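You operate a simulated robot arm through the tools that you are given. There is no shell and no other tool.

Carry out the task below with a simulated two-armed robot. There is one attempt and no reset: what you move stays moved.

TASK
Pick up the black roll with the smallest size on its label from the bonding bench top with one hand, pass it to the other hand and put it on the drying rack. Set down upright: black roll.

The check looks at the end state, three seconds after you hand in, the way a careful person would. Anything else that was tipped, shoved, dropped, spilled or broken makes it a failure.

THE ROBOT
Two 6-joint arms with two-finger parallel grippers on one trunk, on a base that drives. Base frame: it is fixed to the floor where the robot stands at the start and does not move with it; the origin is under the middle of the robot, x ahead of it, y to its left, z up; the surface under the hand at the start is at about z = 860. Lengths are in mm, angles in degrees, forces in N, time in s.
The left shoulder is at the start at [280, 185, 1130], the right one opposite. With the tool pointing down near the work surface each hand reaches from about 560 to 940 mm from the robot's upright axis, wherever it stands, measured 20 degrees to its own side. Places, roughly: drying rack (29x25 cm) [620, -720, 920]. Payload 1.57 kg a hand.
Tool frame (each hand has its own): the origin (TCP) lies between the finger pads and is the grasp point; the fingertips stand 30 mm ahead of it; z points along the fingers, y is the line along which they close. The gripper opens to 80 mm. The fingers are 17 mm wide and 12 mm thick; the gripper's body (40 by 82 mm) begins 80 mm behind the TCP.
Orientation is told as [roll, pitch, yaw] about the base's x, y, z axes, in that order, counted from this pose: with the fingers straight down and closing along the base's y, the tool's x points along the base's -x, its y along +y and its z along -z.

THE INTERFACE
- The arms move only by the tool apply_moves. It takes "left_motion", "right_motion" or both (then of equal length, played together; a hand with none holds still); each is a list of rows, each a list of 3 entries, a list of its own where there are three numbers: the shift along the tool's x, y, z in units of 50 mm (1.0 is 50 mm), then the turn, a rotation vector about the tool's x, y, z in units of 5 degrees (1.0 is 5 degrees), then the finger opening in mm, from 0 to 80. In form: [[[x, y, z], [rx, ry, rz], claw], ...]. A call has 1 to 20 rows; each row shifts and turns the commanded pose from where the row before left it, along the tool's axes as they then stand. A call with a number of a shift or a turn outside -1 to 1 is refused whole. Each row takes 0.2 s and may step no farther than 50 mm and 8.6 degrees from the row before; otherwise, or with a gripper value out of range, the whole call is refused. Where a pose cannot be reached the arm comes as near as it can. A force on the tool above 40 N (or 10 N above the force at the start of the call, whichever is more), or a blocked arm, ends the call early, and 0.2 s more pass. Each finger travels about 153 mm/s and halts on what it meets, pressing with about 26 N; the grip force reading is that of the motor and also rises with nothing between the fingers. The clock runs only during rows and for 0.2 s after the last one: add rows that do not move to give the fingers time. It gives the time, the measured TCP pose, the force on the tool (base axes), the opening and the grip force at its end, in the units of the frame above (readings bear some noise), with the torque about the TCP (base axes, N m) and any sound that the robot's microphone picked up.
- Cameras (640 x 400 px; columns grow to the right, rows downward): "scene" is now at [219.5, -32.8, 1557.1]; the picture's right is [-0.50, -0.87, 0.00], its down [-0.74, 0.43, -0.52] and it looks along [0.45, -0.26, -0.85] (base axes); focal length 256 px, centre (320, 200). "left" rides on the left gripper at [72, 7, -122] in its tool frame; the picture's right is [-0.09, 1.00, 0.00], its down [-0.84, -0.08, -0.54] and it looks along [-0.54, -0.05, 0.84] (tool axes); focal length 238 px, centre (320, 200). "right" rides on the right gripper at [72, -7, -122] in its tool frame; the picture's right is [0.09, 1.00, 0.00], its down [-0.84, 0.08, -0.54] and it looks along [-0.54, 0.05, 0.84] (tool axes); focal length 238 px, centre (320, 200). There is no depth. A picture from a camera that has moved, and an enlarged one, comes with that camera's place and axes in the base frame and with its lens.
- snapshot(camera): a new picture of that camera. It takes no simulated time.
- slide_trunk(by): slides the trunk up (or, below 0, down) by that many mm; the arms and the scene camera ride with it, the base frame stays. It gives what a move gives, with no picture.
- base_move(legs): drives the robot by 1 to 6 legs, each [ahead, turn to the left] in mm and degrees, along the robot's own axes; the way and the turn of a leg run together, so that a leg with both is an arc; at most 1500 mm and 180 degrees a leg. The arms and the cameras ride along, it lands a little off, and it stops where it bumps. It gives what a move gives.
- pan_tilt(pan, tilt): turns the head with the scene camera to pan (to the left, within 86 degrees either way) and tilt (down, from -29 to 69), counted from straight ahead of the robot. It gives what a move gives.
- inspect(camera, box): a new picture of the part [left, top, right, bottom] of that camera's present view, enlarged. It takes no simulated time.
- sign_off(): hands the job in; it is judged then, once.

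Places have to be worked out from the pictures, the camera data and where the tool is seen. Open the grippers and draw the arms clear of the work before you hand the job in, unless the task says otherwise.

The tools are called after "Request:" as a command line: name --argument value ..., lists and objects as JSON in quotes. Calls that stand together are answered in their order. apply_moves: Moves the arms, as the interface text tells. Its arguments: {"type":"object","properties":{"left_motion":{"type":"array"},"right_motion":{"type":"array"}},"required":[]} The other tools are called the same way: slide_trunk (by) slides the trunk up or down; base_move (legs) drives the base; pan_tilt (pan, tilt) turns the head that bears the scene camera; snapshot (camera) takes a picture; inspect (camera, box) takes an enlarged picture of a part of a camera's view; sign_off () hands the job in.

At the start:

```text
time: 0.0
left_position: [627.7, -19.0, 1187.1]
left_tcp_rot: [0.0, 0.1, 0.0]
left_force: [-0.2, 0.2, 0.4]
left_wrist_torque: [-0.02, 0.0, -0.03]
left_grip_width: 80.1
left_finger_force: 0.0
right_position: [410.3, -456.2, 1232.0]
right_tcp_rot: [-0.1, 0.0, 0.0]
right_force: [-0.5, 1.1, -0.2]
right_wrist_torque: [0.0, 0.01, 0.01]
right_grip_width: 79.9
right_finger_force: 0.0
trunk travel left (down, up): [-825.0, 165.0]
robot x, y, heading: [0.7, -1.1, -0.0]
head pan, tilt: [-30.0, 58.4]
```

scene: 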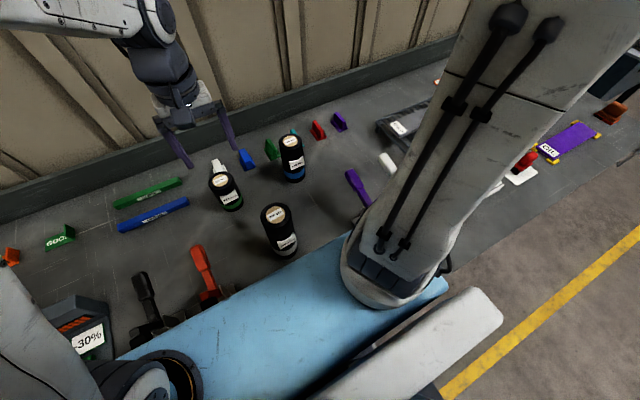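
right: 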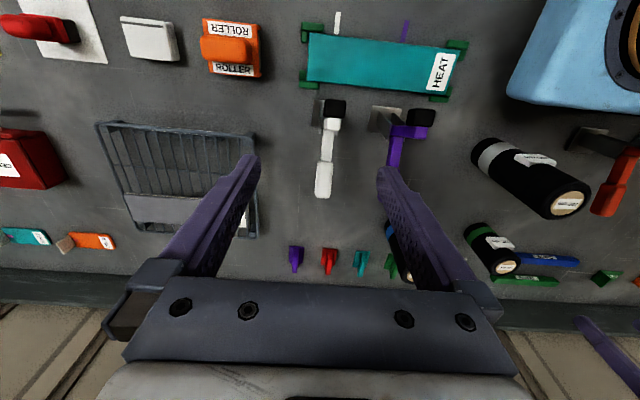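
left: 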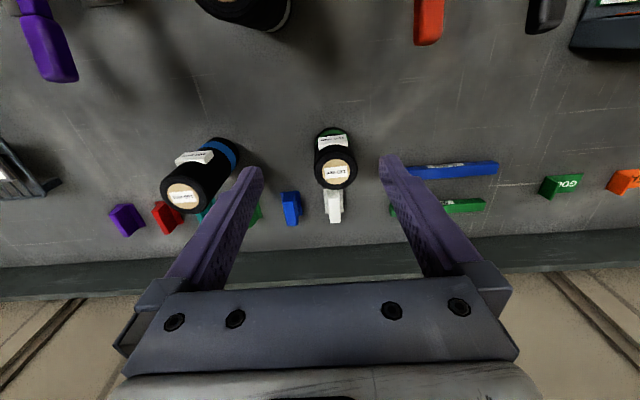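

Three black rolls stand on the bench, with blue, green and white bands. I will enlarge the views to read their labels.

Request:
inspect --camera "scene" --box '[200, 120, 320, 195]'

Request:
inspect --camera "scene" --box '[240, 190, 320, 260]'

Request:
inspect --camera "left" --box '[150, 120, 370, 240]'

Request:
inspect --camera "right" --box '[450, 120, 640, 290]'

```text
5.33 times, centred on (260, 158) of scene
camera zoom: at [219.5, -32.8, 1557.1], right [-0.5, -0.87, 0.0], down [-0.74, 0.43, -0.52], along [0.45, -0.26, -0.85], focal length 1363 px, centre (640, 427)
```

zoom: 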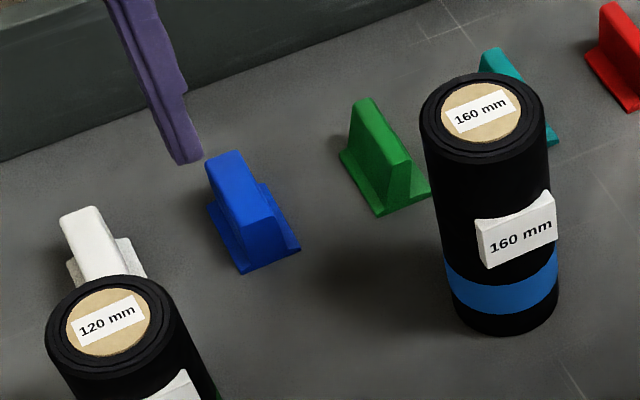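

```text
5.71 times, centred on (280, 225) of scene
camera zoom: at [219.5, -32.8, 1557.1], right [-0.5, -0.87, 0.0], down [-0.74, 0.43, -0.52], along [0.45, -0.26, -0.85], focal length 1460 px, centre (549, 57)
```

zoom: 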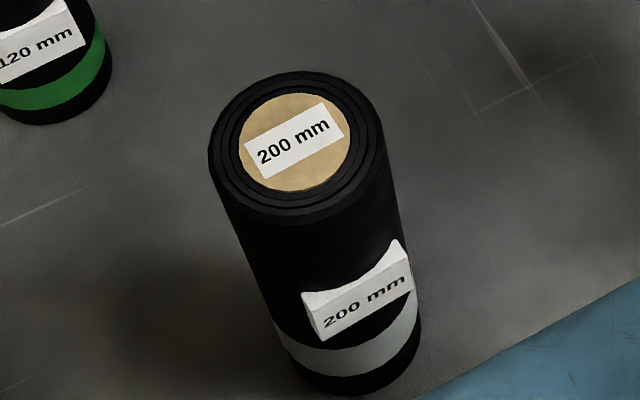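

```text
2.91 times, centred on (260, 180) of left
camera zoom: at [556.8, -14.0, 1310.2], right [0.09, 1.0, 0.0], down [0.84, -0.08, 0.54], along [0.54, -0.05, -0.84], focal length 693 px, centre (494, 258)
```

zoom: 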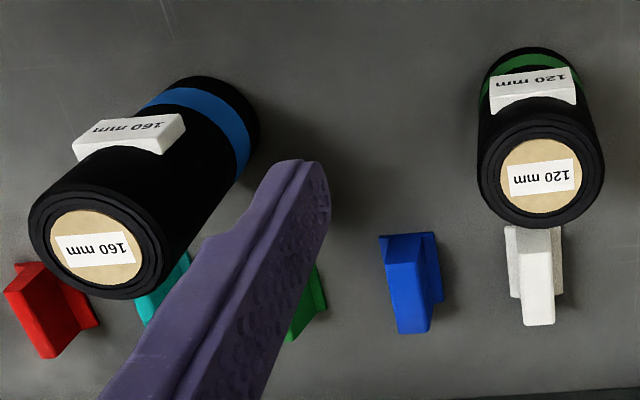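

```text
2.35 times, centred on (545, 205) of right
camera zoom: at [337.4, -463.8, 1353.0], right [-0.09, 1.0, 0.0], down [0.84, 0.08, 0.54], along [0.54, 0.05, -0.84], focal length 561 px, centre (-209, 188)
```

zoom: 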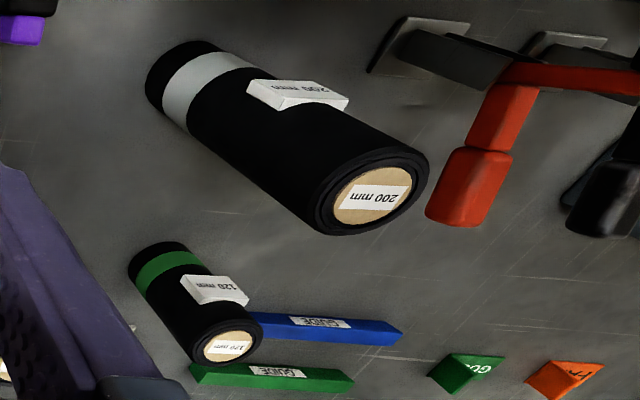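

The roll with the green band reads 120 mm, which is the smallest. I put its top near (723, -2, 976), and its diameter looks to be about 67 mm. Next I look at the drying rack and the roll's label more closely.

Request:
inspect --camera "right" --box '[0, 0, 320, 280]'

Request:
inspect --camera "scene" --box '[190, 150, 260, 220]'

Request:
pan_tilt --pan -60 --tilt 45

```text
1.43 times, centred on (160, 140) of right
camera zoom: at [337.4, -463.8, 1353.0], right [-0.09, 1.0, 0.0], down [0.84, 0.08, 0.54], along [0.54, 0.05, -0.84], focal length 340 px, centre (549, 286)
```

zoom: 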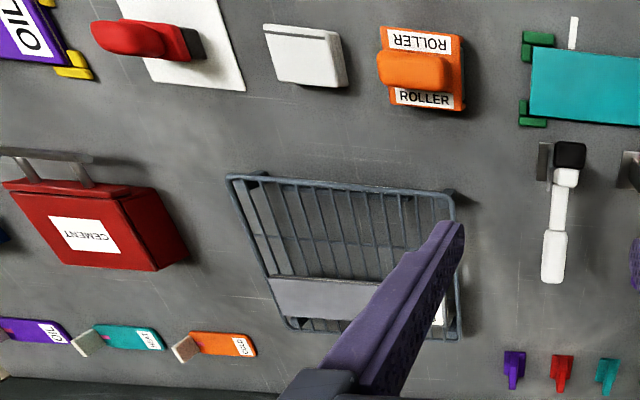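

```text
5.71 times, centred on (225, 185) of scene
camera zoom: at [219.5, -32.8, 1557.1], right [-0.5, -0.87, 0.0], down [-0.74, 0.43, -0.52], along [0.45, -0.26, -0.85], focal length 1460 px, centre (863, 286)
```

zoom: 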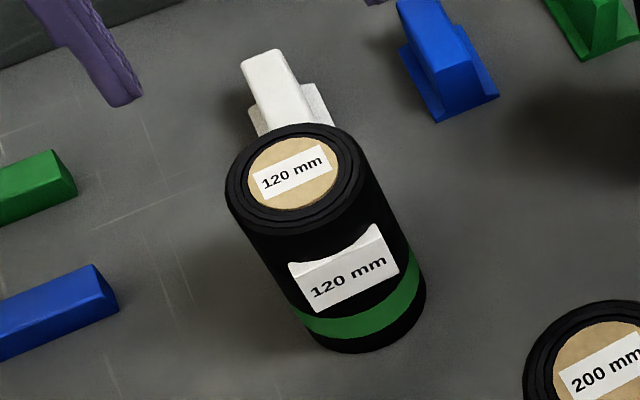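

```text
time: 0.9
left_position: [628.2, -18.9, 1188.5]
left_tcp_rot: [0.0, 0.0, 0.0]
left_force: [0.0, 0.3, -0.3]
left_wrist_torque: [0.0, 0.01, 0.01]
left_grip_width: 79.9
left_finger_force: 0.2
right_position: [410.1, -455.9, 1231.3]
right_tcp_rot: [0.0, 0.0, 0.0]
right_force: [0.0, 0.4, -0.3]
right_wrist_torque: [-0.02, -0.03, -0.02]
right_grip_width: 80.0
right_finger_force: 0.2
trunk travel left (down, up): [-825.0, 165.0]
robot x, y, heading: [-2.4, 0.6, -0.1]
head pan, tilt: [-60.0, 45.0]
```

Request:
snapshot --camera "scene"

```text
taken
camera scene: at [201.0, -69.0, 1574.7], right [-0.87, -0.5, 0.0], down [-0.35, 0.61, -0.71], along [0.35, -0.61, -0.71], focal length 256 px, centre (320, 200)
```

scene: 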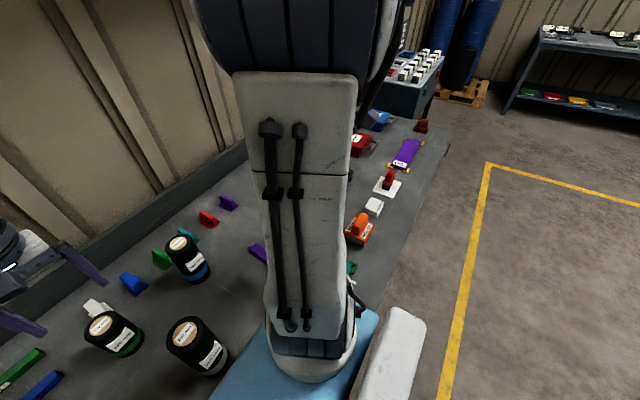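

The rack spans roughly x 490–735 and y −860 to −575, but a right finger partly hides it. I move the right hand 200 mm to −y, high above the bench, for a clear look.

Request:
apply_moves --right_motion '[[[0, -1, 0], [0, 0, 0], 80], [[0, -1, 0], [0, 0, 0], 80], [[0, -1, 0], [0, 0, 0], 80], [[0, -1, 0], [0, 0, 0], 80], [[0, 0, 0], [0, 0, 0], 80]]'

Request:
snapshot --camera "right"

Request:
snapshot --camera "scene"

```text
time: 2.1
left_position: [627.5, -20.1, 1187.1]
left_tcp_rot: [0.0, 0.0, 0.0]
left_force: [-0.5, -1.0, -0.2]
left_wrist_torque: [0.01, -0.03, 0.0]
left_grip_width: 80.1
left_finger_force: 0.0
right_position: [409.9, -656.8, 1231.3]
right_tcp_rot: [0.1, -0.1, 0.1]
right_force: [1.0, -0.2, 1.0]
right_wrist_torque: [0.02, 0.03, 0.02]
right_grip_width: 80.1
right_finger_force: 0.0
trunk travel left (down, up): [-825.0, 165.0]
robot x, y, heading: [1.5, 1.5, 0.1]
head pan, tilt: [-60.0, 45.0]
```

```text
taken
camera right: at [337.1, -665.3, 1352.9], right [-0.09, 1.0, 0.0], down [0.84, 0.08, 0.54], along [0.54, 0.05, -0.84], focal length 238 px, centre (320, 200)
```

right: 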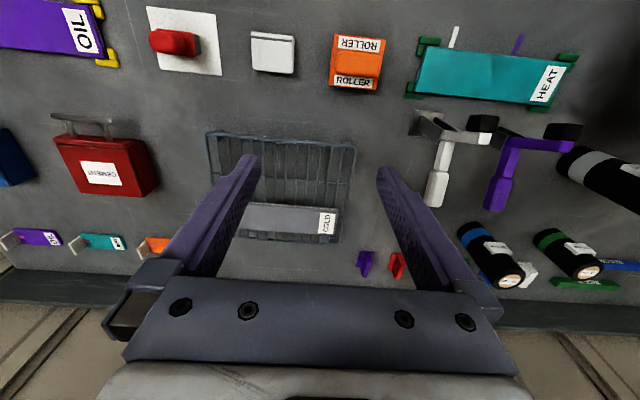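

```text
taken
camera scene: at [201.0, -69.5, 1574.7], right [-0.87, -0.5, 0.0], down [-0.35, 0.61, -0.71], along [0.35, -0.61, -0.71], focal length 256 px, centre (320, 200)
```

scene: 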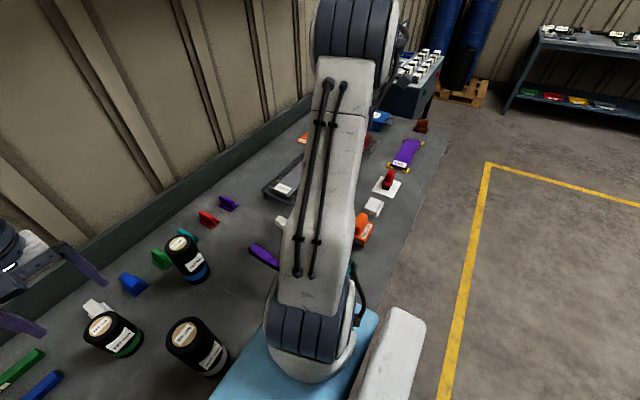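

Request:
inspect --camera "right" --box '[190, 110, 390, 260]'

Request:
inspect --camera "scene" --box '[240, 130, 340, 220]'

```text
2.67 times, centred on (290, 185) of right
camera zoom: at [337.1, -665.3, 1352.9], right [-0.09, 1.0, 0.0], down [0.84, 0.08, 0.54], along [0.54, 0.05, -0.84], focal length 636 px, centre (400, 240)
```

zoom: 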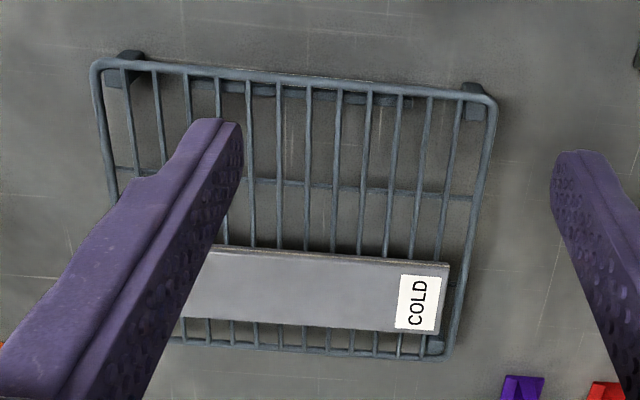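

```text
4.44 times, centred on (290, 175) of scene
camera zoom: at [201.0, -69.5, 1574.7], right [-0.87, -0.5, 0.0], down [-0.35, 0.61, -0.71], along [0.35, -0.61, -0.71], focal length 1136 px, centre (453, 311)
```

zoom: 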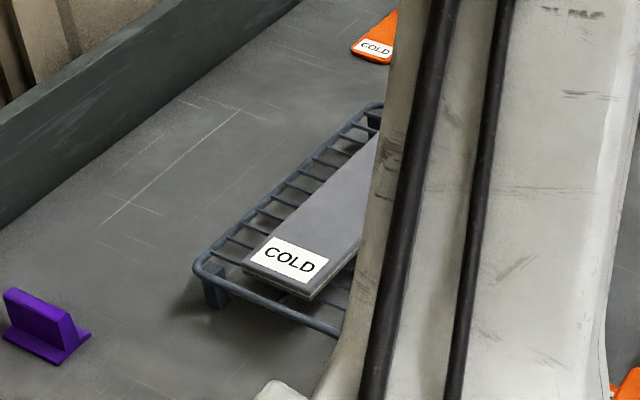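

The free wire part of the rack runs from x≈490 to the COLD plate at x≈632, so I'll set the roll down near (560, −715). The left hand will pick it from above, so I move the left hand over the roll and look again.

Request:
apply_moves --left_motion '[[[-0.95, 0.18, 0], [0, 0, 0], 80], [[-0.95, 0.18, 0], [0, 0, 0], 80], [[0, 0, 0.9], [0, 0, 0], 80], [[0, 0, 0.9], [0, 0, 0], 80], [[0, 0, 0], [0, 0, 0], 80], [[0, 0, 0], [0, 0, 0], 80]]'

Request:
snapshot --camera "left"

Request:
pan_tilt --pan -10 --tilt 50

Request:
snapshot --camera "scene"

```text
time: 3.5
left_position: [721.8, -1.9, 1096.7]
left_tcp_rot: [0.0, -0.1, 0.0]
left_force: [-0.2, -0.2, 0.4]
left_wrist_torque: [-0.02, -0.02, -0.01]
left_grip_width: 80.0
left_finger_force: 0.1
right_position: [410.1, -657.2, 1231.2]
right_tcp_rot: [0.0, 0.1, 0.0]
right_force: [0.3, 0.5, 0.1]
right_wrist_torque: [-0.02, -0.03, -0.01]
right_grip_width: 80.0
right_finger_force: 0.1
trunk travel left (down, up): [-825.0, 165.0]
robot x, y, heading: [0.3, -0.1, -0.0]
head pan, tilt: [-60.0, 45.0]
```

```text
taken
camera left: at [650.5, 4.5, 1219.9], right [0.09, 1.0, 0.0], down [0.84, -0.08, 0.54], along [0.54, -0.05, -0.84], focal length 238 px, centre (320, 200)
```

left: 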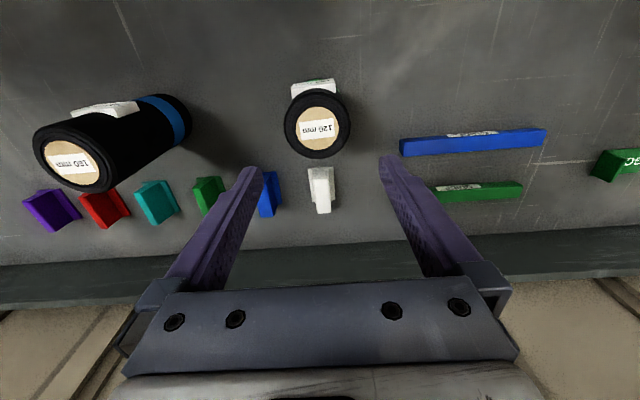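

```text
time: 4.7
left_position: [721.7, -2.1, 1096.3]
left_tcp_rot: [0.0, 0.0, -0.1]
left_force: [-0.2, -0.2, -1.2]
left_wrist_torque: [0.01, -0.01, 0.0]
left_grip_width: 80.2
left_finger_force: 0.1
right_position: [409.6, -656.0, 1232.3]
right_tcp_rot: [0.0, 0.0, 0.0]
right_force: [0.0, -0.1, -0.1]
right_wrist_torque: [0.01, 0.01, 0.0]
right_grip_width: 80.1
right_finger_force: 0.0
trunk travel left (down, up): [-825.0, 165.0]
robot x, y, heading: [0.4, -0.7, 0.1]
head pan, tilt: [-10.0, 50.0]
```

```text
taken
camera scene: at [236.1, -12.1, 1567.8], right [-0.17, -0.98, 0.0], down [-0.75, 0.13, -0.64], along [0.63, -0.11, -0.77], focal length 256 px, centre (320, 200)
```

scene: 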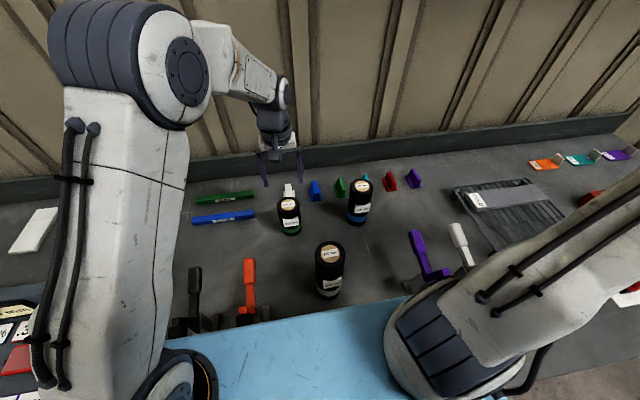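

From this closer view the top centre comes out at about (717, −4). I enlarge both views to refine it.

Request:
inspect --camera "left" --box '[270, 60, 370, 220]'

Request:
inspect --camera "scene" --box '[250, 140, 350, 240]'

```text
2.50 times, centred on (320, 140) of left
camera zoom: at [650.5, 4.5, 1220.1], right [0.09, 1.0, 0.0], down [0.84, -0.08, 0.54], along [0.54, -0.05, -0.84], focal length 596 px, centre (320, 350)
```

zoom: 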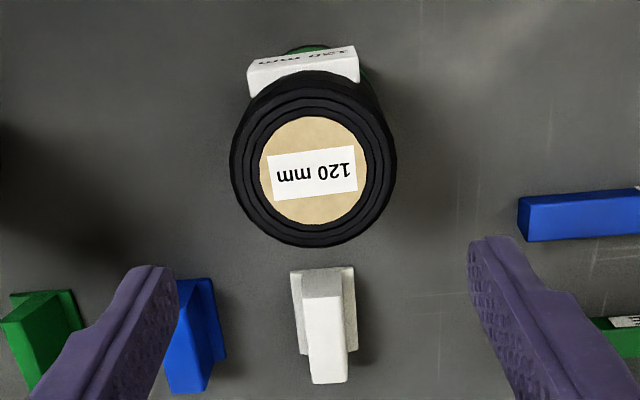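

```text
4.00 times, centred on (300, 190) of scene
camera zoom: at [236.1, -12.1, 1567.8], right [-0.17, -0.98, 0.0], down [-0.75, 0.13, -0.64], along [0.63, -0.11, -0.77], focal length 1022 px, centre (400, 240)
```

zoom: 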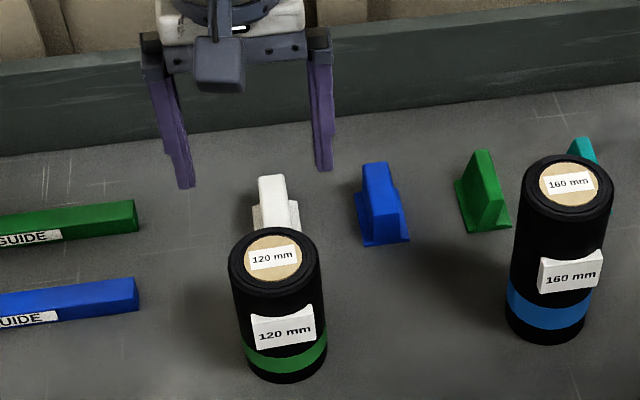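

The roll's axis is at about (721, −3) with its top at z≈974, and the left TCP is already above it. I descend with fingers open to z≈959, on the ±y sides clear of the label, stopping partway to check.

Request:
apply_moves --left_motion '[[[0, -0.02, 0.6], [0, 0, 0], 80], [[0, 0, 0.6], [0, 0, 0], 80], [[0, 0, 0], [0, 0, 0], 80]]'

Request:
inspect --camera "left" --box '[160, 40, 480, 300]'

Request:
inspect --camera "scene" --box '[250, 140, 350, 240]'

```text
time: 5.5
left_position: [722.7, -2.5, 1037.0]
left_tcp_rot: [0.0, -0.1, 0.0]
left_force: [0.5, -0.1, 0.1]
left_wrist_torque: [-0.01, 0.0, 0.02]
left_grip_width: 79.9
left_finger_force: 0.1
right_position: [411.2, -655.9, 1232.7]
right_tcp_rot: [0.1, 0.0, 0.1]
right_force: [0.7, -0.1, -0.5]
right_wrist_torque: [-0.01, -0.01, -0.03]
right_grip_width: 79.6
right_finger_force: 0.1
trunk travel left (down, up): [-825.0, 165.0]
robot x, y, heading: [-0.6, -0.7, -0.2]
head pan, tilt: [-10.0, 50.0]
```

```text
1.54 times, centred on (320, 170) of left
camera zoom: at [651.6, 3.4, 1159.8], right [0.09, 1.0, 0.0], down [0.84, -0.08, 0.54], along [0.54, -0.05, -0.84], focal length 367 px, centre (320, 246)
```

zoom: 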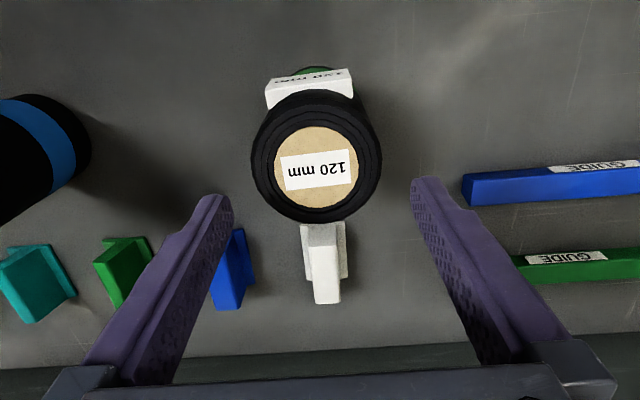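

```text
4.00 times, centred on (300, 190) of scene
camera zoom: at [236.4, -12.0, 1567.8], right [-0.17, -0.98, 0.0], down [-0.75, 0.13, -0.64], along [0.63, -0.11, -0.77], focal length 1022 px, centre (400, 240)
```

zoom: 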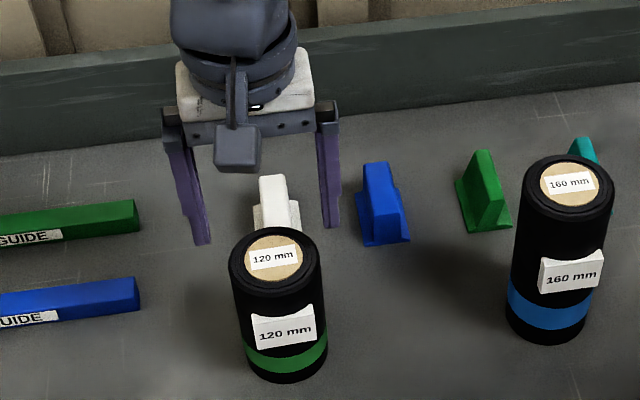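

The view between the fingers gives the roll centre as (722, −4.5), with a diameter of about 68–69 mm. I shift 2 mm to −y and go down to z≈960.

Request:
apply_moves --left_motion '[[[0, -0.04, 0.4], [0, 0, 0], 80], [[0, 0, 0.4], [0, 0, 0], 80], [[0, 0, 0.4], [0, 0, 0], 80], [[0, 0, 0.34], [0, 0, 0], 80], [[0, 0, 0], [0, 0, 0], 80]]'

Request:
inspect --camera "left" --box '[160, 40, 480, 300]'

Request:
inspect --camera "scene" --box '[250, 140, 350, 240]'

```text
time: 6.7
left_position: [723.2, -5.7, 959.8]
left_tcp_rot: [-0.1, 0.1, 0.0]
left_force: [0.6, -0.2, -0.6]
left_wrist_torque: [0.01, 0.01, 0.0]
left_grip_width: 80.1
left_finger_force: 0.1
right_position: [410.1, -656.7, 1231.6]
right_tcp_rot: [0.0, -0.1, 0.0]
right_force: [-0.3, 0.5, 0.5]
right_wrist_torque: [-0.02, -0.02, -0.02]
right_grip_width: 80.0
right_finger_force: 0.1
trunk travel left (down, up): [-825.0, 165.0]
robot x, y, heading: [1.0, -0.5, 0.2]
head pan, tilt: [-10.0, 50.0]
```

```text
1.54 times, centred on (320, 170) of left
camera zoom: at [651.8, 1.2, 1083.2], right [0.09, 1.0, 0.0], down [0.84, -0.08, 0.54], along [0.54, -0.05, -0.84], focal length 367 px, centre (320, 246)
```

zoom: 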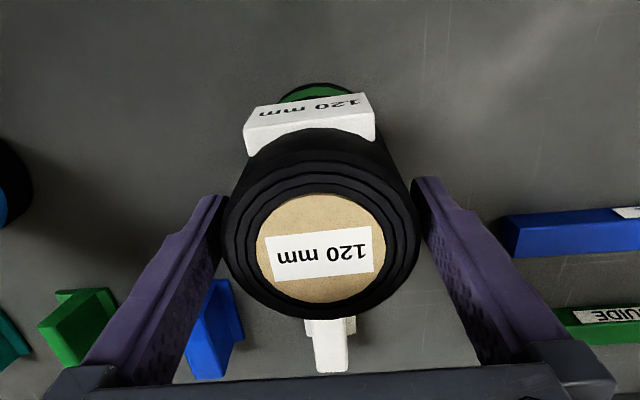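

```text
4.00 times, centred on (300, 190) of scene
camera zoom: at [236.3, -12.0, 1567.8], right [-0.17, -0.98, 0.0], down [-0.75, 0.13, -0.64], along [0.63, -0.11, -0.77], focal length 1022 px, centre (400, 240)
```

zoom: 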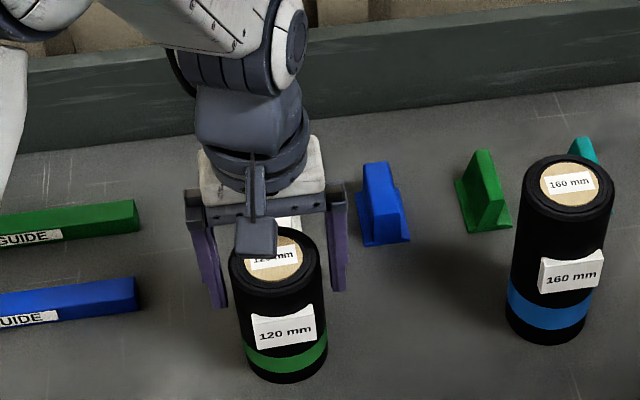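

The roll is centred between the fingers (its axis is at about 723, −5). I close the left gripper on it.

Request:
apply_moves --left_motion '[[[0, 0, 0], [0, 0, 0], 60], [[0, 0, 0], [0, 0, 0], 50], [[0, 0, 0], [0, 0, 0], 50], [[0, 0, 0], [0, 0, 0], 50]]'

```text
time: 7.7
left_position: [723.5, -5.6, 961.6]
left_tcp_rot: [0.0, -0.1, 0.0]
left_force: [-0.1, 0.7, 0.4]
left_wrist_torque: [0.0, -0.04, -0.03]
left_grip_width: 67.8
left_finger_force: 25.5
right_position: [409.1, -656.2, 1232.1]
right_tcp_rot: [0.0, 0.0, 0.0]
right_force: [-0.1, -0.4, 0.5]
right_wrist_torque: [0.01, 0.01, -0.01]
right_grip_width: 79.8
right_finger_force: 0.1
trunk travel left (down, up): [-825.0, 165.0]
robot x, y, heading: [0.3, -1.6, 0.2]
head pan, tilt: [-10.0, 50.0]
```

The gripper holds at 67.8 mm with 25.5 N. I lift in small steps and check the load.

Request:
apply_moves --left_motion '[[[0, 0, -0.2], [0, 0, 0], 50], [[0, 0, -0.3], [0, 0, 0], 50], [[0, 0, 0], [0, 0, 0], 50]]'

Request:
inspect --camera "scene" --box '[250, 140, 350, 240]'

```text
time: 8.5
left_position: [722.8, -3.9, 985.1]
left_tcp_rot: [0.0, 0.0, 0.0]
left_force: [-0.7, -0.5, -5.2]
left_wrist_torque: [-0.01, 0.0, 0.0]
left_grip_width: 67.3
left_finger_force: 26.1
right_position: [408.7, -657.7, 1231.8]
right_tcp_rot: [0.0, 0.0, 0.0]
right_force: [-0.6, -0.7, 0.2]
right_wrist_torque: [-0.03, 0.04, -0.01]
right_grip_width: 79.9
right_finger_force: 0.0
trunk travel left (down, up): [-825.0, 165.0]
robot x, y, heading: [-1.3, 1.7, 0.3]
head pan, tilt: [-10.0, 50.0]
```

```text
4.00 times, centred on (300, 190) of scene
camera zoom: at [236.3, -12.0, 1567.8], right [-0.17, -0.98, 0.0], down [-0.75, 0.13, -0.64], along [0.63, -0.11, -0.77], focal length 1022 px, centre (400, 240)
```

zoom: 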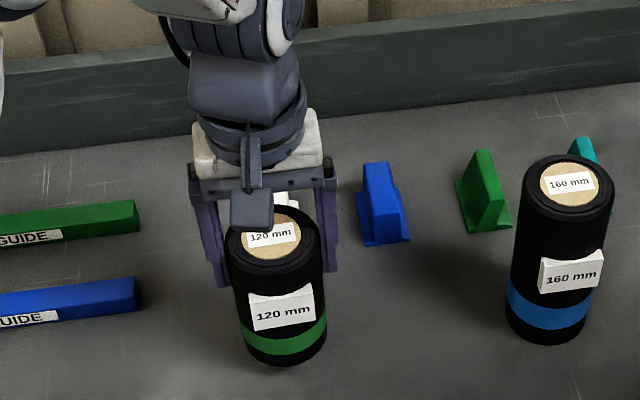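

The load reads about 5 N, so the roll hangs upright in the left hand. I raise it to z≈1210, bring it slightly closer to the robot, and turn it 30° left so the right hand has a good approach.

Request:
apply_moves --left_motion '[[[0, 0, -0.5], [0, 0, 0], 50], [[0, 0, -0.7], [0, 0, 0], 50], [[0, 0, -0.7], [0, 0, 0], 50], [[0, 0, -0.7], [0, 0, 0], 50], [[0, 0, -0.7], [0, 0, 0], 50], [[0, 0, -0.7], [0, 0, 0], 50], [[0, 0, -0.5], [0, 0, 0], 50], [[0.4, 0, 0], [0, 0, -1], 50], [[0.4, 0, 0], [0, 0, -1], 50], [[0.4, 0, 0], [0, 0, -1], 50], [[0, 0, 0], [0, 0, -1], 50], [[0, 0, 0], [0, 0, -1], 50], [[0, 0, 0], [0, 0, -1], 50], [[0, 0, 0], [0, 0, 0], 50]]'

Request:
snapshot --camera "scene"

Request:
snapshot --camera "left"

```text
time: 11.5
left_position: [664.1, -10.1, 1211.4]
left_tcp_rot: [0.0, 0.0, 30.1]
left_force: [0.0, -0.1, -6.1]
left_wrist_torque: [0.0, -0.01, 0.0]
left_grip_width: 67.7
left_finger_force: 26.4
right_position: [408.3, -657.0, 1232.1]
right_tcp_rot: [0.0, 0.0, 0.0]
right_force: [-0.4, -0.4, 0.2]
right_wrist_torque: [0.0, -0.01, 0.01]
right_grip_width: 79.9
right_finger_force: 0.2
trunk travel left (down, up): [-825.0, 165.0]
robot x, y, heading: [-2.2, 0.2, -0.0]
head pan, tilt: [-10.0, 50.0]
```

```text
taken
camera scene: at [236.3, -12.0, 1567.8], right [-0.17, -0.98, 0.0], down [-0.75, 0.13, -0.64], along [0.63, -0.11, -0.77], focal length 256 px, centre (320, 200)
```

scene: 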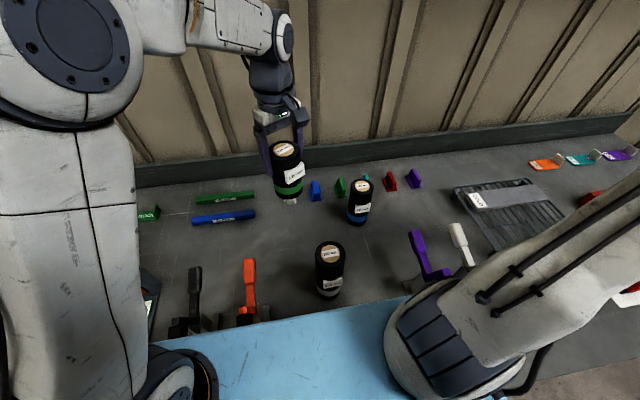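

```text
taken
camera left: at [598.7, -41.3, 1333.0], right [-0.42, 0.91, 0.0], down [0.76, 0.35, 0.54], along [0.49, 0.23, -0.84], focal length 238 px, centre (320, 200)
```

left: 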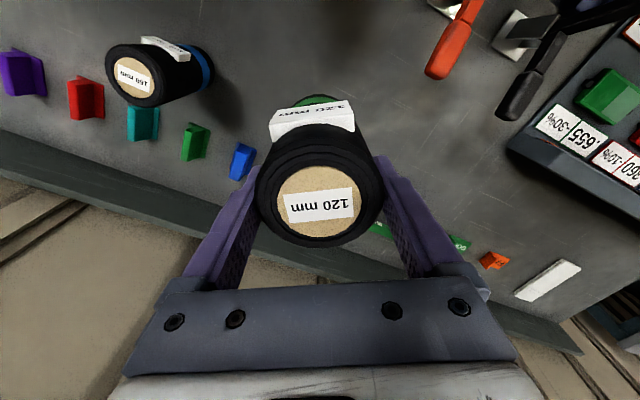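

Everything is steady. I move the roll further out to about (730, −40) for room. At the same time I bring the right hand over, still pointing down, to about (520, −280, 1260).

Request:
apply_moves --left_motion '[[[-0.211, -0.295, 0], [0, 0, 0], 50], [[-0.211, -0.295, 0], [0, 0, 0], 50], [[-0.211, -0.295, 0], [0, 0, 0], 50], [[-0.211, -0.295, 0], [0, 0, 0], 50], [[0, 0, 0], [0, 0, 0], 50], [[0, 0, 0], [0, 0, 0], 50], [[0, 0, 0], [0, 0, 0], 50], [[0, 0, 0], [0, 0, 0], 50], [[0, 0, 0], [0, 0, 0], 50], [[0, 0, 0], [0, 0, 0], 50]]' --right_motion '[[[-0.249, 0.838, -0.062], [0, 0, 0], 80], [[-0.249, 0.838, -0.062], [0, 0, 0], 80], [[-0.249, 0.838, -0.062], [0, 0, 0], 80], [[-0.249, 0.838, -0.062], [0, 0, 0], 80], [[-0.249, 0.838, -0.062], [0, 0, 0], 80], [[-0.249, 0.838, -0.062], [0, 0, 0], 80], [[-0.249, 0.838, -0.062], [0, 0, 0], 80], [[-0.249, 0.838, -0.062], [0, 0, 0], 80], [[-0.249, 0.838, -0.062], [0, 0, 0], 80], [[0, 0, 0], [0, 0, 0], 80]]'

Request:
snapshot --camera "scene"

```text
time: 13.7
left_position: [729.3, -40.3, 1210.3]
left_tcp_rot: [-0.1, 0.0, 30.1]
left_force: [-0.2, -0.5, -5.1]
left_wrist_torque: [0.01, -0.01, 0.03]
left_grip_width: 67.5
left_finger_force: 26.3
right_position: [522.2, -277.8, 1260.3]
right_tcp_rot: [0.1, 0.0, -0.1]
right_force: [-0.3, -0.7, -0.3]
right_wrist_torque: [0.0, -0.02, -0.01]
right_grip_width: 79.6
right_finger_force: 0.0
trunk travel left (down, up): [-825.0, 165.0]
robot x, y, heading: [-2.4, 0.6, 0.0]
head pan, tilt: [-10.0, 50.0]
```

```text
taken
camera scene: at [236.3, -11.8, 1567.8], right [-0.17, -0.98, 0.0], down [-0.75, 0.13, -0.64], along [0.63, -0.11, -0.77], focal length 256 px, centre (320, 200)
```

scene: 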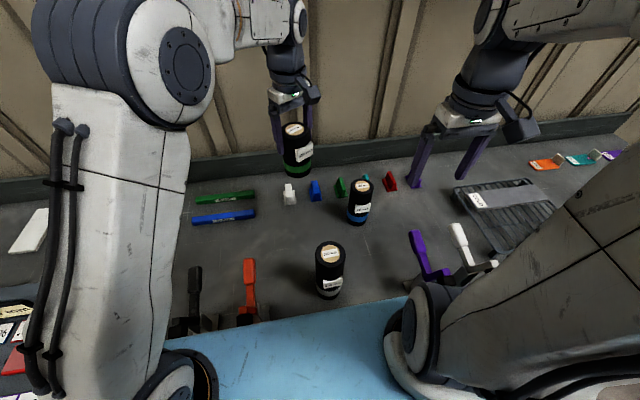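

Both hands are where expected. I turn the right hand 30° left and then tilt it 55° forward about its TCP.

Request:
apply_moves --right_motion '[[[0, 0, 0], [0, 0, -1], 80], [[0, 0, 0], [0, 0, -1], 80], [[0, 0, 0], [0, 0, -1], 80], [[0, 0, 0], [0, 0, -1], 80], [[0, 0, 0], [0, 0, -1], 80], [[0, 0, 0], [0, 0, -1], 80], [[0, 0, 0], [0, -1, 0], 80], [[0, 0, 0], [0, -1, 0], 80], [[0, 0, 0], [0, -1, 0], 80], [[0, 0, 0], [0, -1, 0], 80], [[0, 0, 0], [0, -1, 0], 80], [[0, 0, 0], [0, -1, 0], 80], [[0, 0, 0], [0, -1, 0], 80], [[0, 0, 0], [0, -1, 0], 80], [[0, 0, 0], [0, -1, 0], 80], [[0, 0, 0], [0, -1, 0], 80], [[0, 0, 0], [0, -1, 0], 80], [[0, 0, 0], [0, 0, 0], 80], [[0, 0, 0], [0, 0, 0], 80]]'

Request:
snapshot --camera "scene"

Request:
snapshot --camera "right"

```text
time: 17.7
left_position: [729.6, -39.8, 1210.1]
left_tcp_rot: [0.1, 0.0, 30.1]
left_force: [0.6, 0.5, -4.4]
left_wrist_torque: [0.02, 0.0, -0.01]
left_grip_width: 67.7
left_finger_force: 26.3
right_position: [521.6, -278.9, 1259.4]
right_tcp_rot: [0.0, -55.0, 30.0]
right_force: [0.7, 0.4, 1.4]
right_wrist_torque: [-0.02, 0.05, -0.01]
right_grip_width: 80.0
right_finger_force: 0.1
trunk travel left (down, up): [-825.0, 165.0]
robot x, y, heading: [-0.0, -3.1, 0.4]
head pan, tilt: [-10.0, 50.0]
```

```text
taken
camera scene: at [236.3, -11.9, 1567.8], right [-0.17, -0.98, 0.0], down [-0.75, 0.13, -0.64], along [0.63, -0.11, -0.77], focal length 256 px, centre (320, 200)
```

scene: 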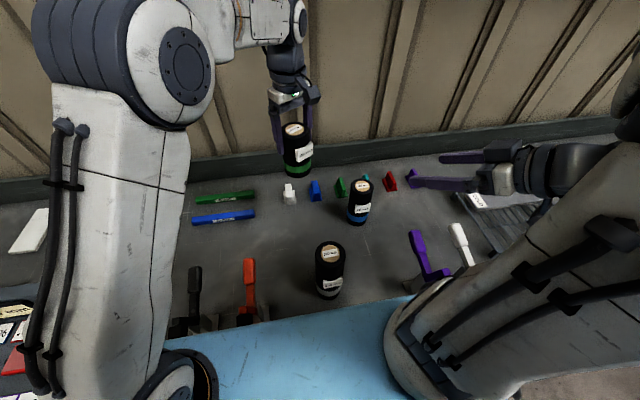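

```text
taken
camera right: at [402.1, -356.2, 1270.1], right [-0.54, 0.84, -0.08], down [-0.01, 0.08, 1.0], along [0.84, 0.54, -0.04], focal length 238 px, centre (320, 200)
```

right: 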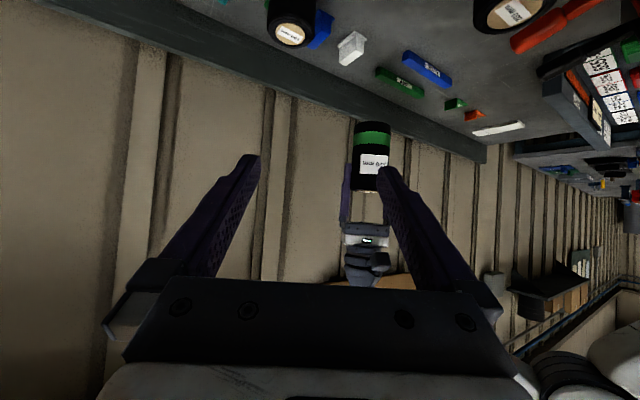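

The right hand points correctly, with a rotation of [0, −55, 30]. I move it to a pre-grasp point 130 mm back along its own axis from the lower part of the roll.

Request:
apply_moves --right_motion '[[[-0.274, 0.343, 0.594], [0, 0, 0], 80], [[-0.274, 0.343, 0.594], [0, 0, 0], 80], [[-0.274, 0.343, 0.594], [0, 0, 0], 80], [[-0.274, 0.343, 0.594], [0, 0, 0], 80], [[-0.274, 0.343, 0.594], [0, 0, 0], 80], [[-0.274, 0.343, 0.594], [0, 0, 0], 80], [[0, 0, 0], [0, 0, 0], 80], [[0, 0, 0], [0, 0, 0], 80]]'

Request:
snapshot --camera "scene"

Request:
snapshot --camera "right"

Request:
snapshot --camera "left"

```text
time: 19.5
left_position: [729.2, -39.0, 1210.9]
left_tcp_rot: [0.0, 0.0, 30.1]
left_force: [0.2, -0.8, -4.8]
left_wrist_torque: [0.03, -0.05, 0.02]
left_grip_width: 67.3
left_finger_force: 26.4
right_position: [653.0, -108.8, 1242.2]
right_tcp_rot: [0.0, -54.9, 30.1]
right_force: [-0.6, 0.5, 0.6]
right_wrist_torque: [0.03, 0.01, 0.05]
right_grip_width: 80.3
right_finger_force: 0.1
right hand out of reach, approached as far as the arm can: row 1, 2, 3
trunk travel left (down, up): [-825.0, 165.0]
robot x, y, heading: [-1.2, 2.1, 0.2]
head pan, tilt: [-10.0, 50.0]
```

```text
taken
camera scene: at [236.3, -11.9, 1567.8], right [-0.17, -0.98, 0.0], down [-0.75, 0.13, -0.64], along [0.63, -0.11, -0.77], focal length 256 px, centre (320, 200)
```

scene: 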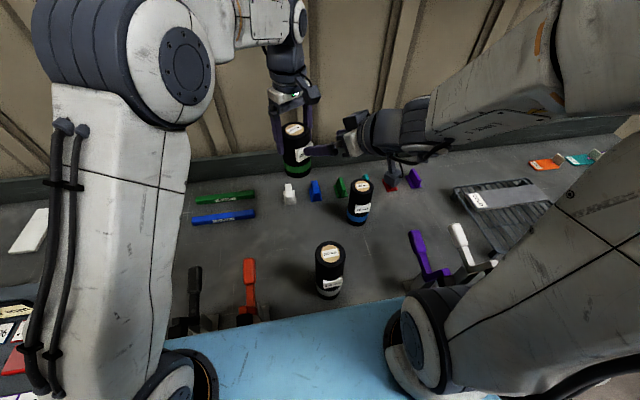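

```text
taken
camera right: at [533.2, -186.2, 1254.0], right [-0.54, 0.84, -0.08], down [-0.01, 0.09, 1.0], along [0.84, 0.54, -0.04], focal length 238 px, centre (320, 200)
```

right: 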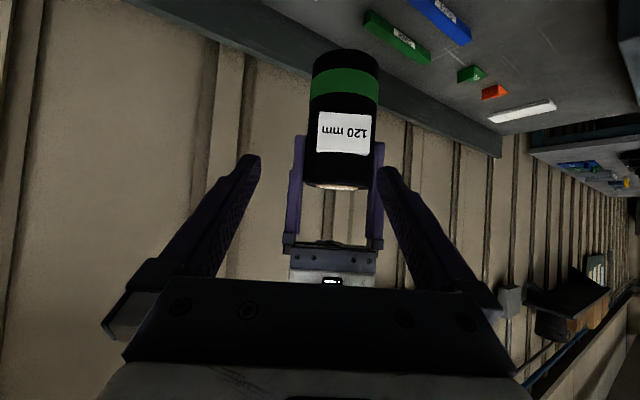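

```text
taken
camera left: at [664.4, -70.8, 1332.8], right [-0.42, 0.91, 0.0], down [0.76, 0.35, 0.54], along [0.49, 0.23, -0.84], focal length 238 px, centre (320, 200)
```

left: 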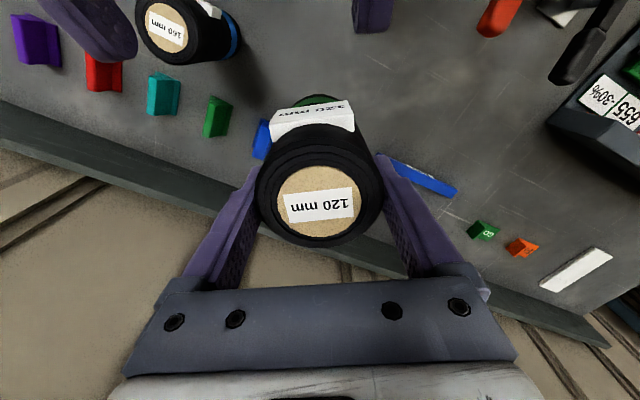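

The first rows touched the reach limit and were clipped, so the hand is at (653, −109, 1242). From the target I work out the rest as tool x +19, y +23 and z +135. I take the sideways part with a third of the advance now and re-check.

Request:
apply_moves --right_motion '[[[0.13, 0.15, 0.3], [0, 0, 0], 80], [[0.13, 0.15, 0.3], [0, 0, 0], 80], [[0.12, 0.16, 0.3], [0, 0, 0], 80], [[0, 0, 0], [0, 0, 0], 80]]'

Request:
snapshot --camera "right"

Request:
inspect --camera "scene" --box '[230, 60, 450, 200]'

Request:
snapshot --camera "left"

```text
time: 20.5
left_position: [729.1, -40.1, 1209.4]
left_tcp_rot: [-0.1, 0.0, 30.0]
left_force: [0.2, 0.7, -4.7]
left_wrist_torque: [-0.03, -0.03, 0.01]
left_grip_width: 67.5
left_finger_force: 26.2
right_position: [665.8, -75.9, 1202.5]
right_tcp_rot: [0.0, -54.8, 30.1]
right_force: [-0.1, 0.3, -0.1]
right_wrist_torque: [0.01, -0.04, 0.01]
right_grip_width: 79.9
right_finger_force: 0.0
trunk travel left (down, up): [-825.0, 165.0]
robot x, y, heading: [0.6, 3.7, 0.2]
head pan, tilt: [-10.0, 50.0]
```

```text
taken
camera right: at [545.6, -153.4, 1213.4], right [-0.54, 0.84, -0.07], down [-0.01, 0.09, 1.0], along [0.84, 0.54, -0.04], focal length 238 px, centre (320, 200)
```

right: 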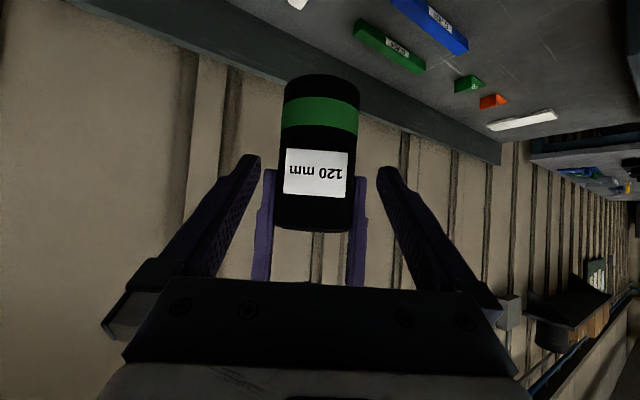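

```text
2.86 times, centred on (340, 130) of scene
camera zoom: at [236.5, -11.9, 1567.7], right [-0.17, -0.98, 0.0], down [-0.75, 0.13, -0.64], along [0.63, -0.11, -0.77], focal length 730 px, centre (263, 400)
```

zoom: 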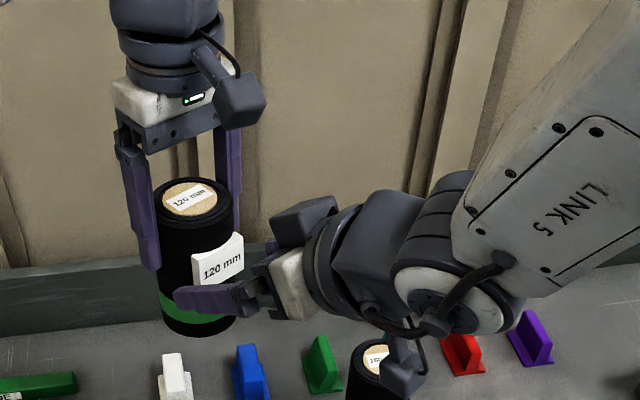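

```text
taken
camera left: at [664.6, -70.8, 1332.7], right [-0.42, 0.91, 0.0], down [0.76, 0.35, 0.54], along [0.49, 0.23, -0.84], focal length 238 px, centre (320, 200)
```

left: 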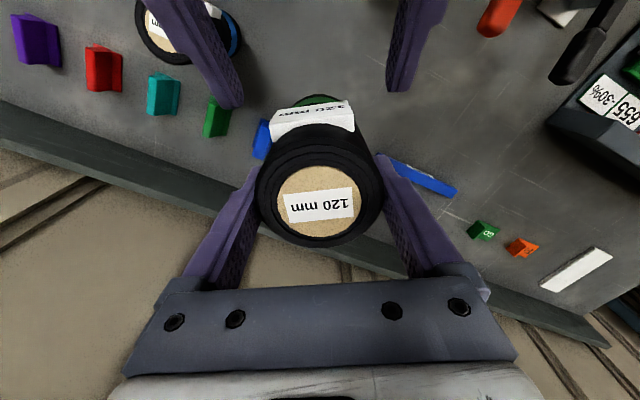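

In both the left and right views the roll sits midway between the right fingers. I advance 46 mm along the tool axis and check before the final stretch.

Request:
apply_moves --right_motion '[[[0.03, 0, 0.3], [0, 0, 0], 80], [[0.03, 0, 0.3], [0, 0, 0], 80], [[0, 0, 0.3], [0, 0, 0], 80], [[0, 0, 0], [0, 0, 0], 80]]'

Request:
snapshot --camera "right"

Request:
snapshot --camera "left"

Request:
inspect --camera "scene" --box '[230, 60, 450, 200]'

```text
time: 21.5
left_position: [730.3, -39.6, 1209.1]
left_tcp_rot: [0.0, -0.1, 29.9]
left_force: [0.6, 0.3, -3.8]
left_wrist_torque: [-0.01, -0.02, 0.0]
left_grip_width: 67.8
left_finger_force: 25.5
right_position: [694.1, -58.3, 1174.7]
right_tcp_rot: [0.0, -55.0, 29.9]
right_force: [-0.1, -0.4, -0.2]
right_wrist_torque: [0.05, 0.0, 0.0]
right_grip_width: 79.8
right_finger_force: 0.1
trunk travel left (down, up): [-825.0, 165.0]
robot x, y, heading: [2.5, 0.7, 0.2]
head pan, tilt: [-10.0, 50.0]
```

```text
taken
camera right: at [574.8, -136.2, 1184.3], right [-0.54, 0.84, -0.08], down [-0.01, 0.09, 1.0], along [0.84, 0.54, -0.04], focal length 238 px, centre (320, 200)
```

right: 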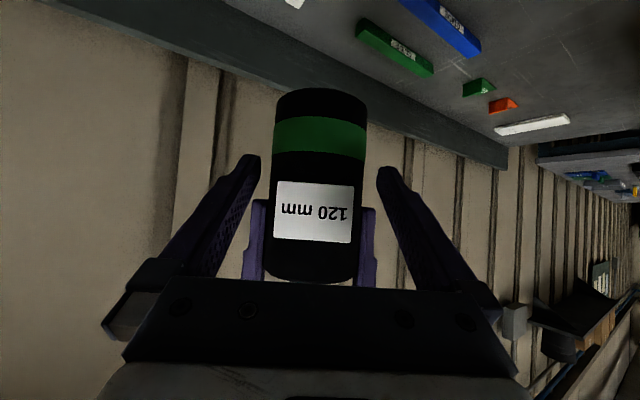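

```text
taken
camera left: at [664.6, -70.8, 1332.7], right [-0.42, 0.91, 0.0], down [0.76, 0.35, 0.54], along [0.49, 0.23, -0.84], focal length 238 px, centre (320, 200)
```

left: 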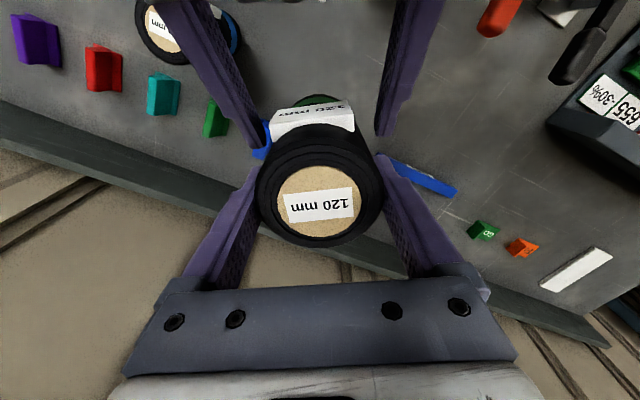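

```text
2.86 times, centred on (340, 130) of scene
camera zoom: at [236.5, -11.9, 1567.7], right [-0.17, -0.98, 0.0], down [-0.75, 0.13, -0.64], along [0.63, -0.11, -0.77], focal length 730 px, centre (263, 400)
```

zoom: 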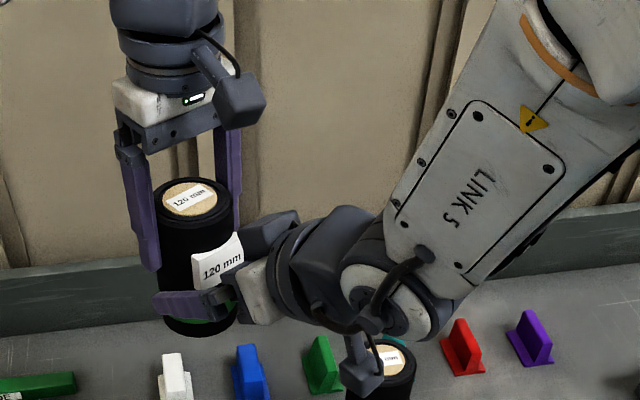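

The roll is still centred between the right fingers. I make the final 48 mm advance along the tool axis.

Request:
apply_moves --right_motion '[[[0, 0, 0.3], [0, 0, 0], 80], [[0, -0.01, 0.3], [0, 0, 0], 80], [[0, 0, 0.25], [0, 0, 0], 80], [[0, 0, 0.1], [0, 0, 0], 80], [[0, 0, 0], [0, 0, 0], 80]]'

Request:
snapshot --camera "right"

Request:
snapshot --camera "left"

Request:
inspect --camera "scene" --box '[230, 60, 450, 200]'

```text
time: 22.7
left_position: [729.7, -40.1, 1210.2]
left_tcp_rot: [0.0, 0.1, 30.0]
left_force: [0.8, 0.4, -5.1]
left_wrist_torque: [0.03, 0.0, -0.03]
left_grip_width: 67.5
left_finger_force: 26.3
right_position: [728.7, -39.8, 1146.6]
right_tcp_rot: [-0.1, -55.0, 30.0]
right_force: [0.0, -0.5, 0.2]
right_wrist_torque: [0.02, -0.03, -0.01]
right_grip_width: 80.0
right_finger_force: 0.1
trunk travel left (down, up): [-825.0, 165.0]
robot x, y, heading: [-3.8, -2.5, -0.4]
head pan, tilt: [-10.0, 50.0]
```

```text
taken
camera right: at [609.4, -116.9, 1157.5], right [-0.54, 0.84, -0.08], down [-0.01, 0.08, 1.0], along [0.84, 0.54, -0.04], focal length 238 px, centre (320, 200)
```

right: 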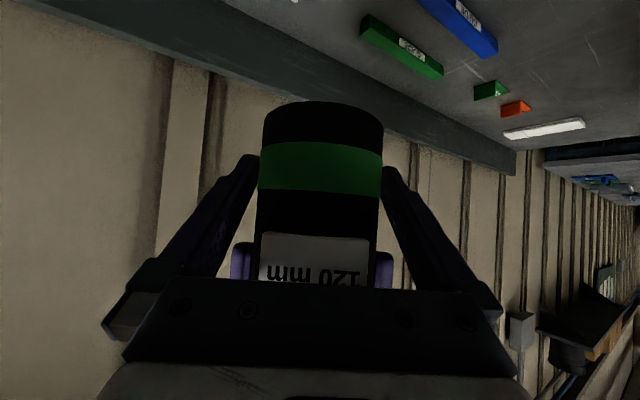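

```text
taken
camera left: at [664.5, -70.8, 1332.8], right [-0.42, 0.91, 0.0], down [0.76, 0.35, 0.54], along [0.49, 0.23, -0.84], focal length 238 px, centre (320, 200)
```

left: 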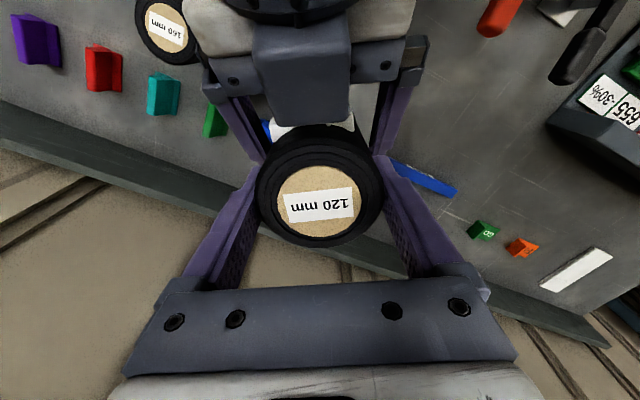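

```text
2.86 times, centred on (340, 130) of scene
camera zoom: at [236.4, -11.9, 1567.8], right [-0.17, -0.98, 0.0], down [-0.75, 0.13, -0.64], along [0.63, -0.11, -0.77], focal length 730 px, centre (263, 400)
```

zoom: 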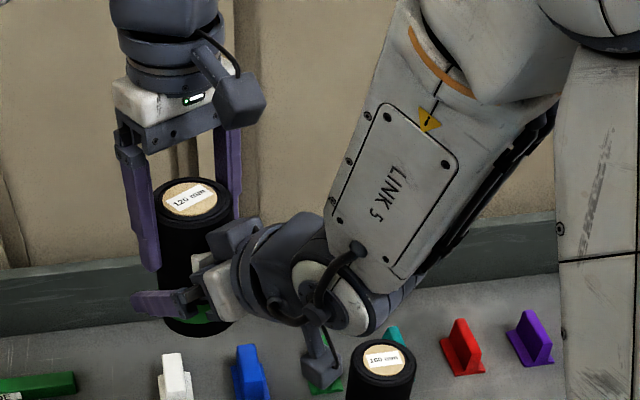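

The right TCP is at (728.7, −39.8, 1146.6), on the roll axis 40 mm above its bottom, with no contact forces. I close the right gripper while the left keeps holding.

Request:
apply_moves --right_motion '[[[0, 0, 0], [0, 0, 0], 70], [[0, 0, 0], [0, 0, 0], 60], [[0, 0, 0], [0, 0, 0], 50], [[0, 0, 0], [0, 0, 0], 50], [[0, 0, 0], [0, 0, 0], 50]]'

Request:
snapshot --camera "right"

```text
time: 23.9
left_position: [728.6, -40.7, 1209.8]
left_tcp_rot: [0.0, -0.1, 30.1]
left_force: [-4.5, 3.2, -1.9]
left_wrist_torque: [0.32, 0.33, 0.02]
left_grip_width: 67.2
left_finger_force: 26.4
right_position: [728.8, -39.8, 1147.1]
right_tcp_rot: [0.0, -55.1, 29.9]
right_force: [5.3, -3.4, -0.3]
right_wrist_torque: [-0.1, -0.01, -0.05]
right_grip_width: 67.4
right_finger_force: 26.1
trunk travel left (down, up): [-825.0, 165.0]
robot x, y, heading: [5.0, 0.7, 0.1]
head pan, tilt: [-10.0, 50.0]
```

```text
taken
camera right: at [609.3, -117.1, 1157.6], right [-0.54, 0.84, -0.08], down [-0.01, 0.09, 1.0], along [0.84, 0.54, -0.04], focal length 238 px, centre (320, 200)
```

right: 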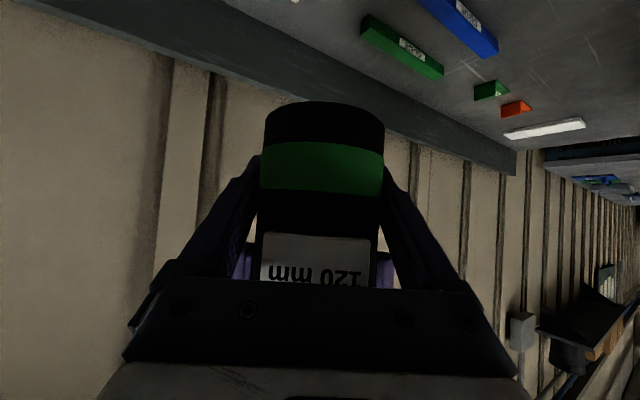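

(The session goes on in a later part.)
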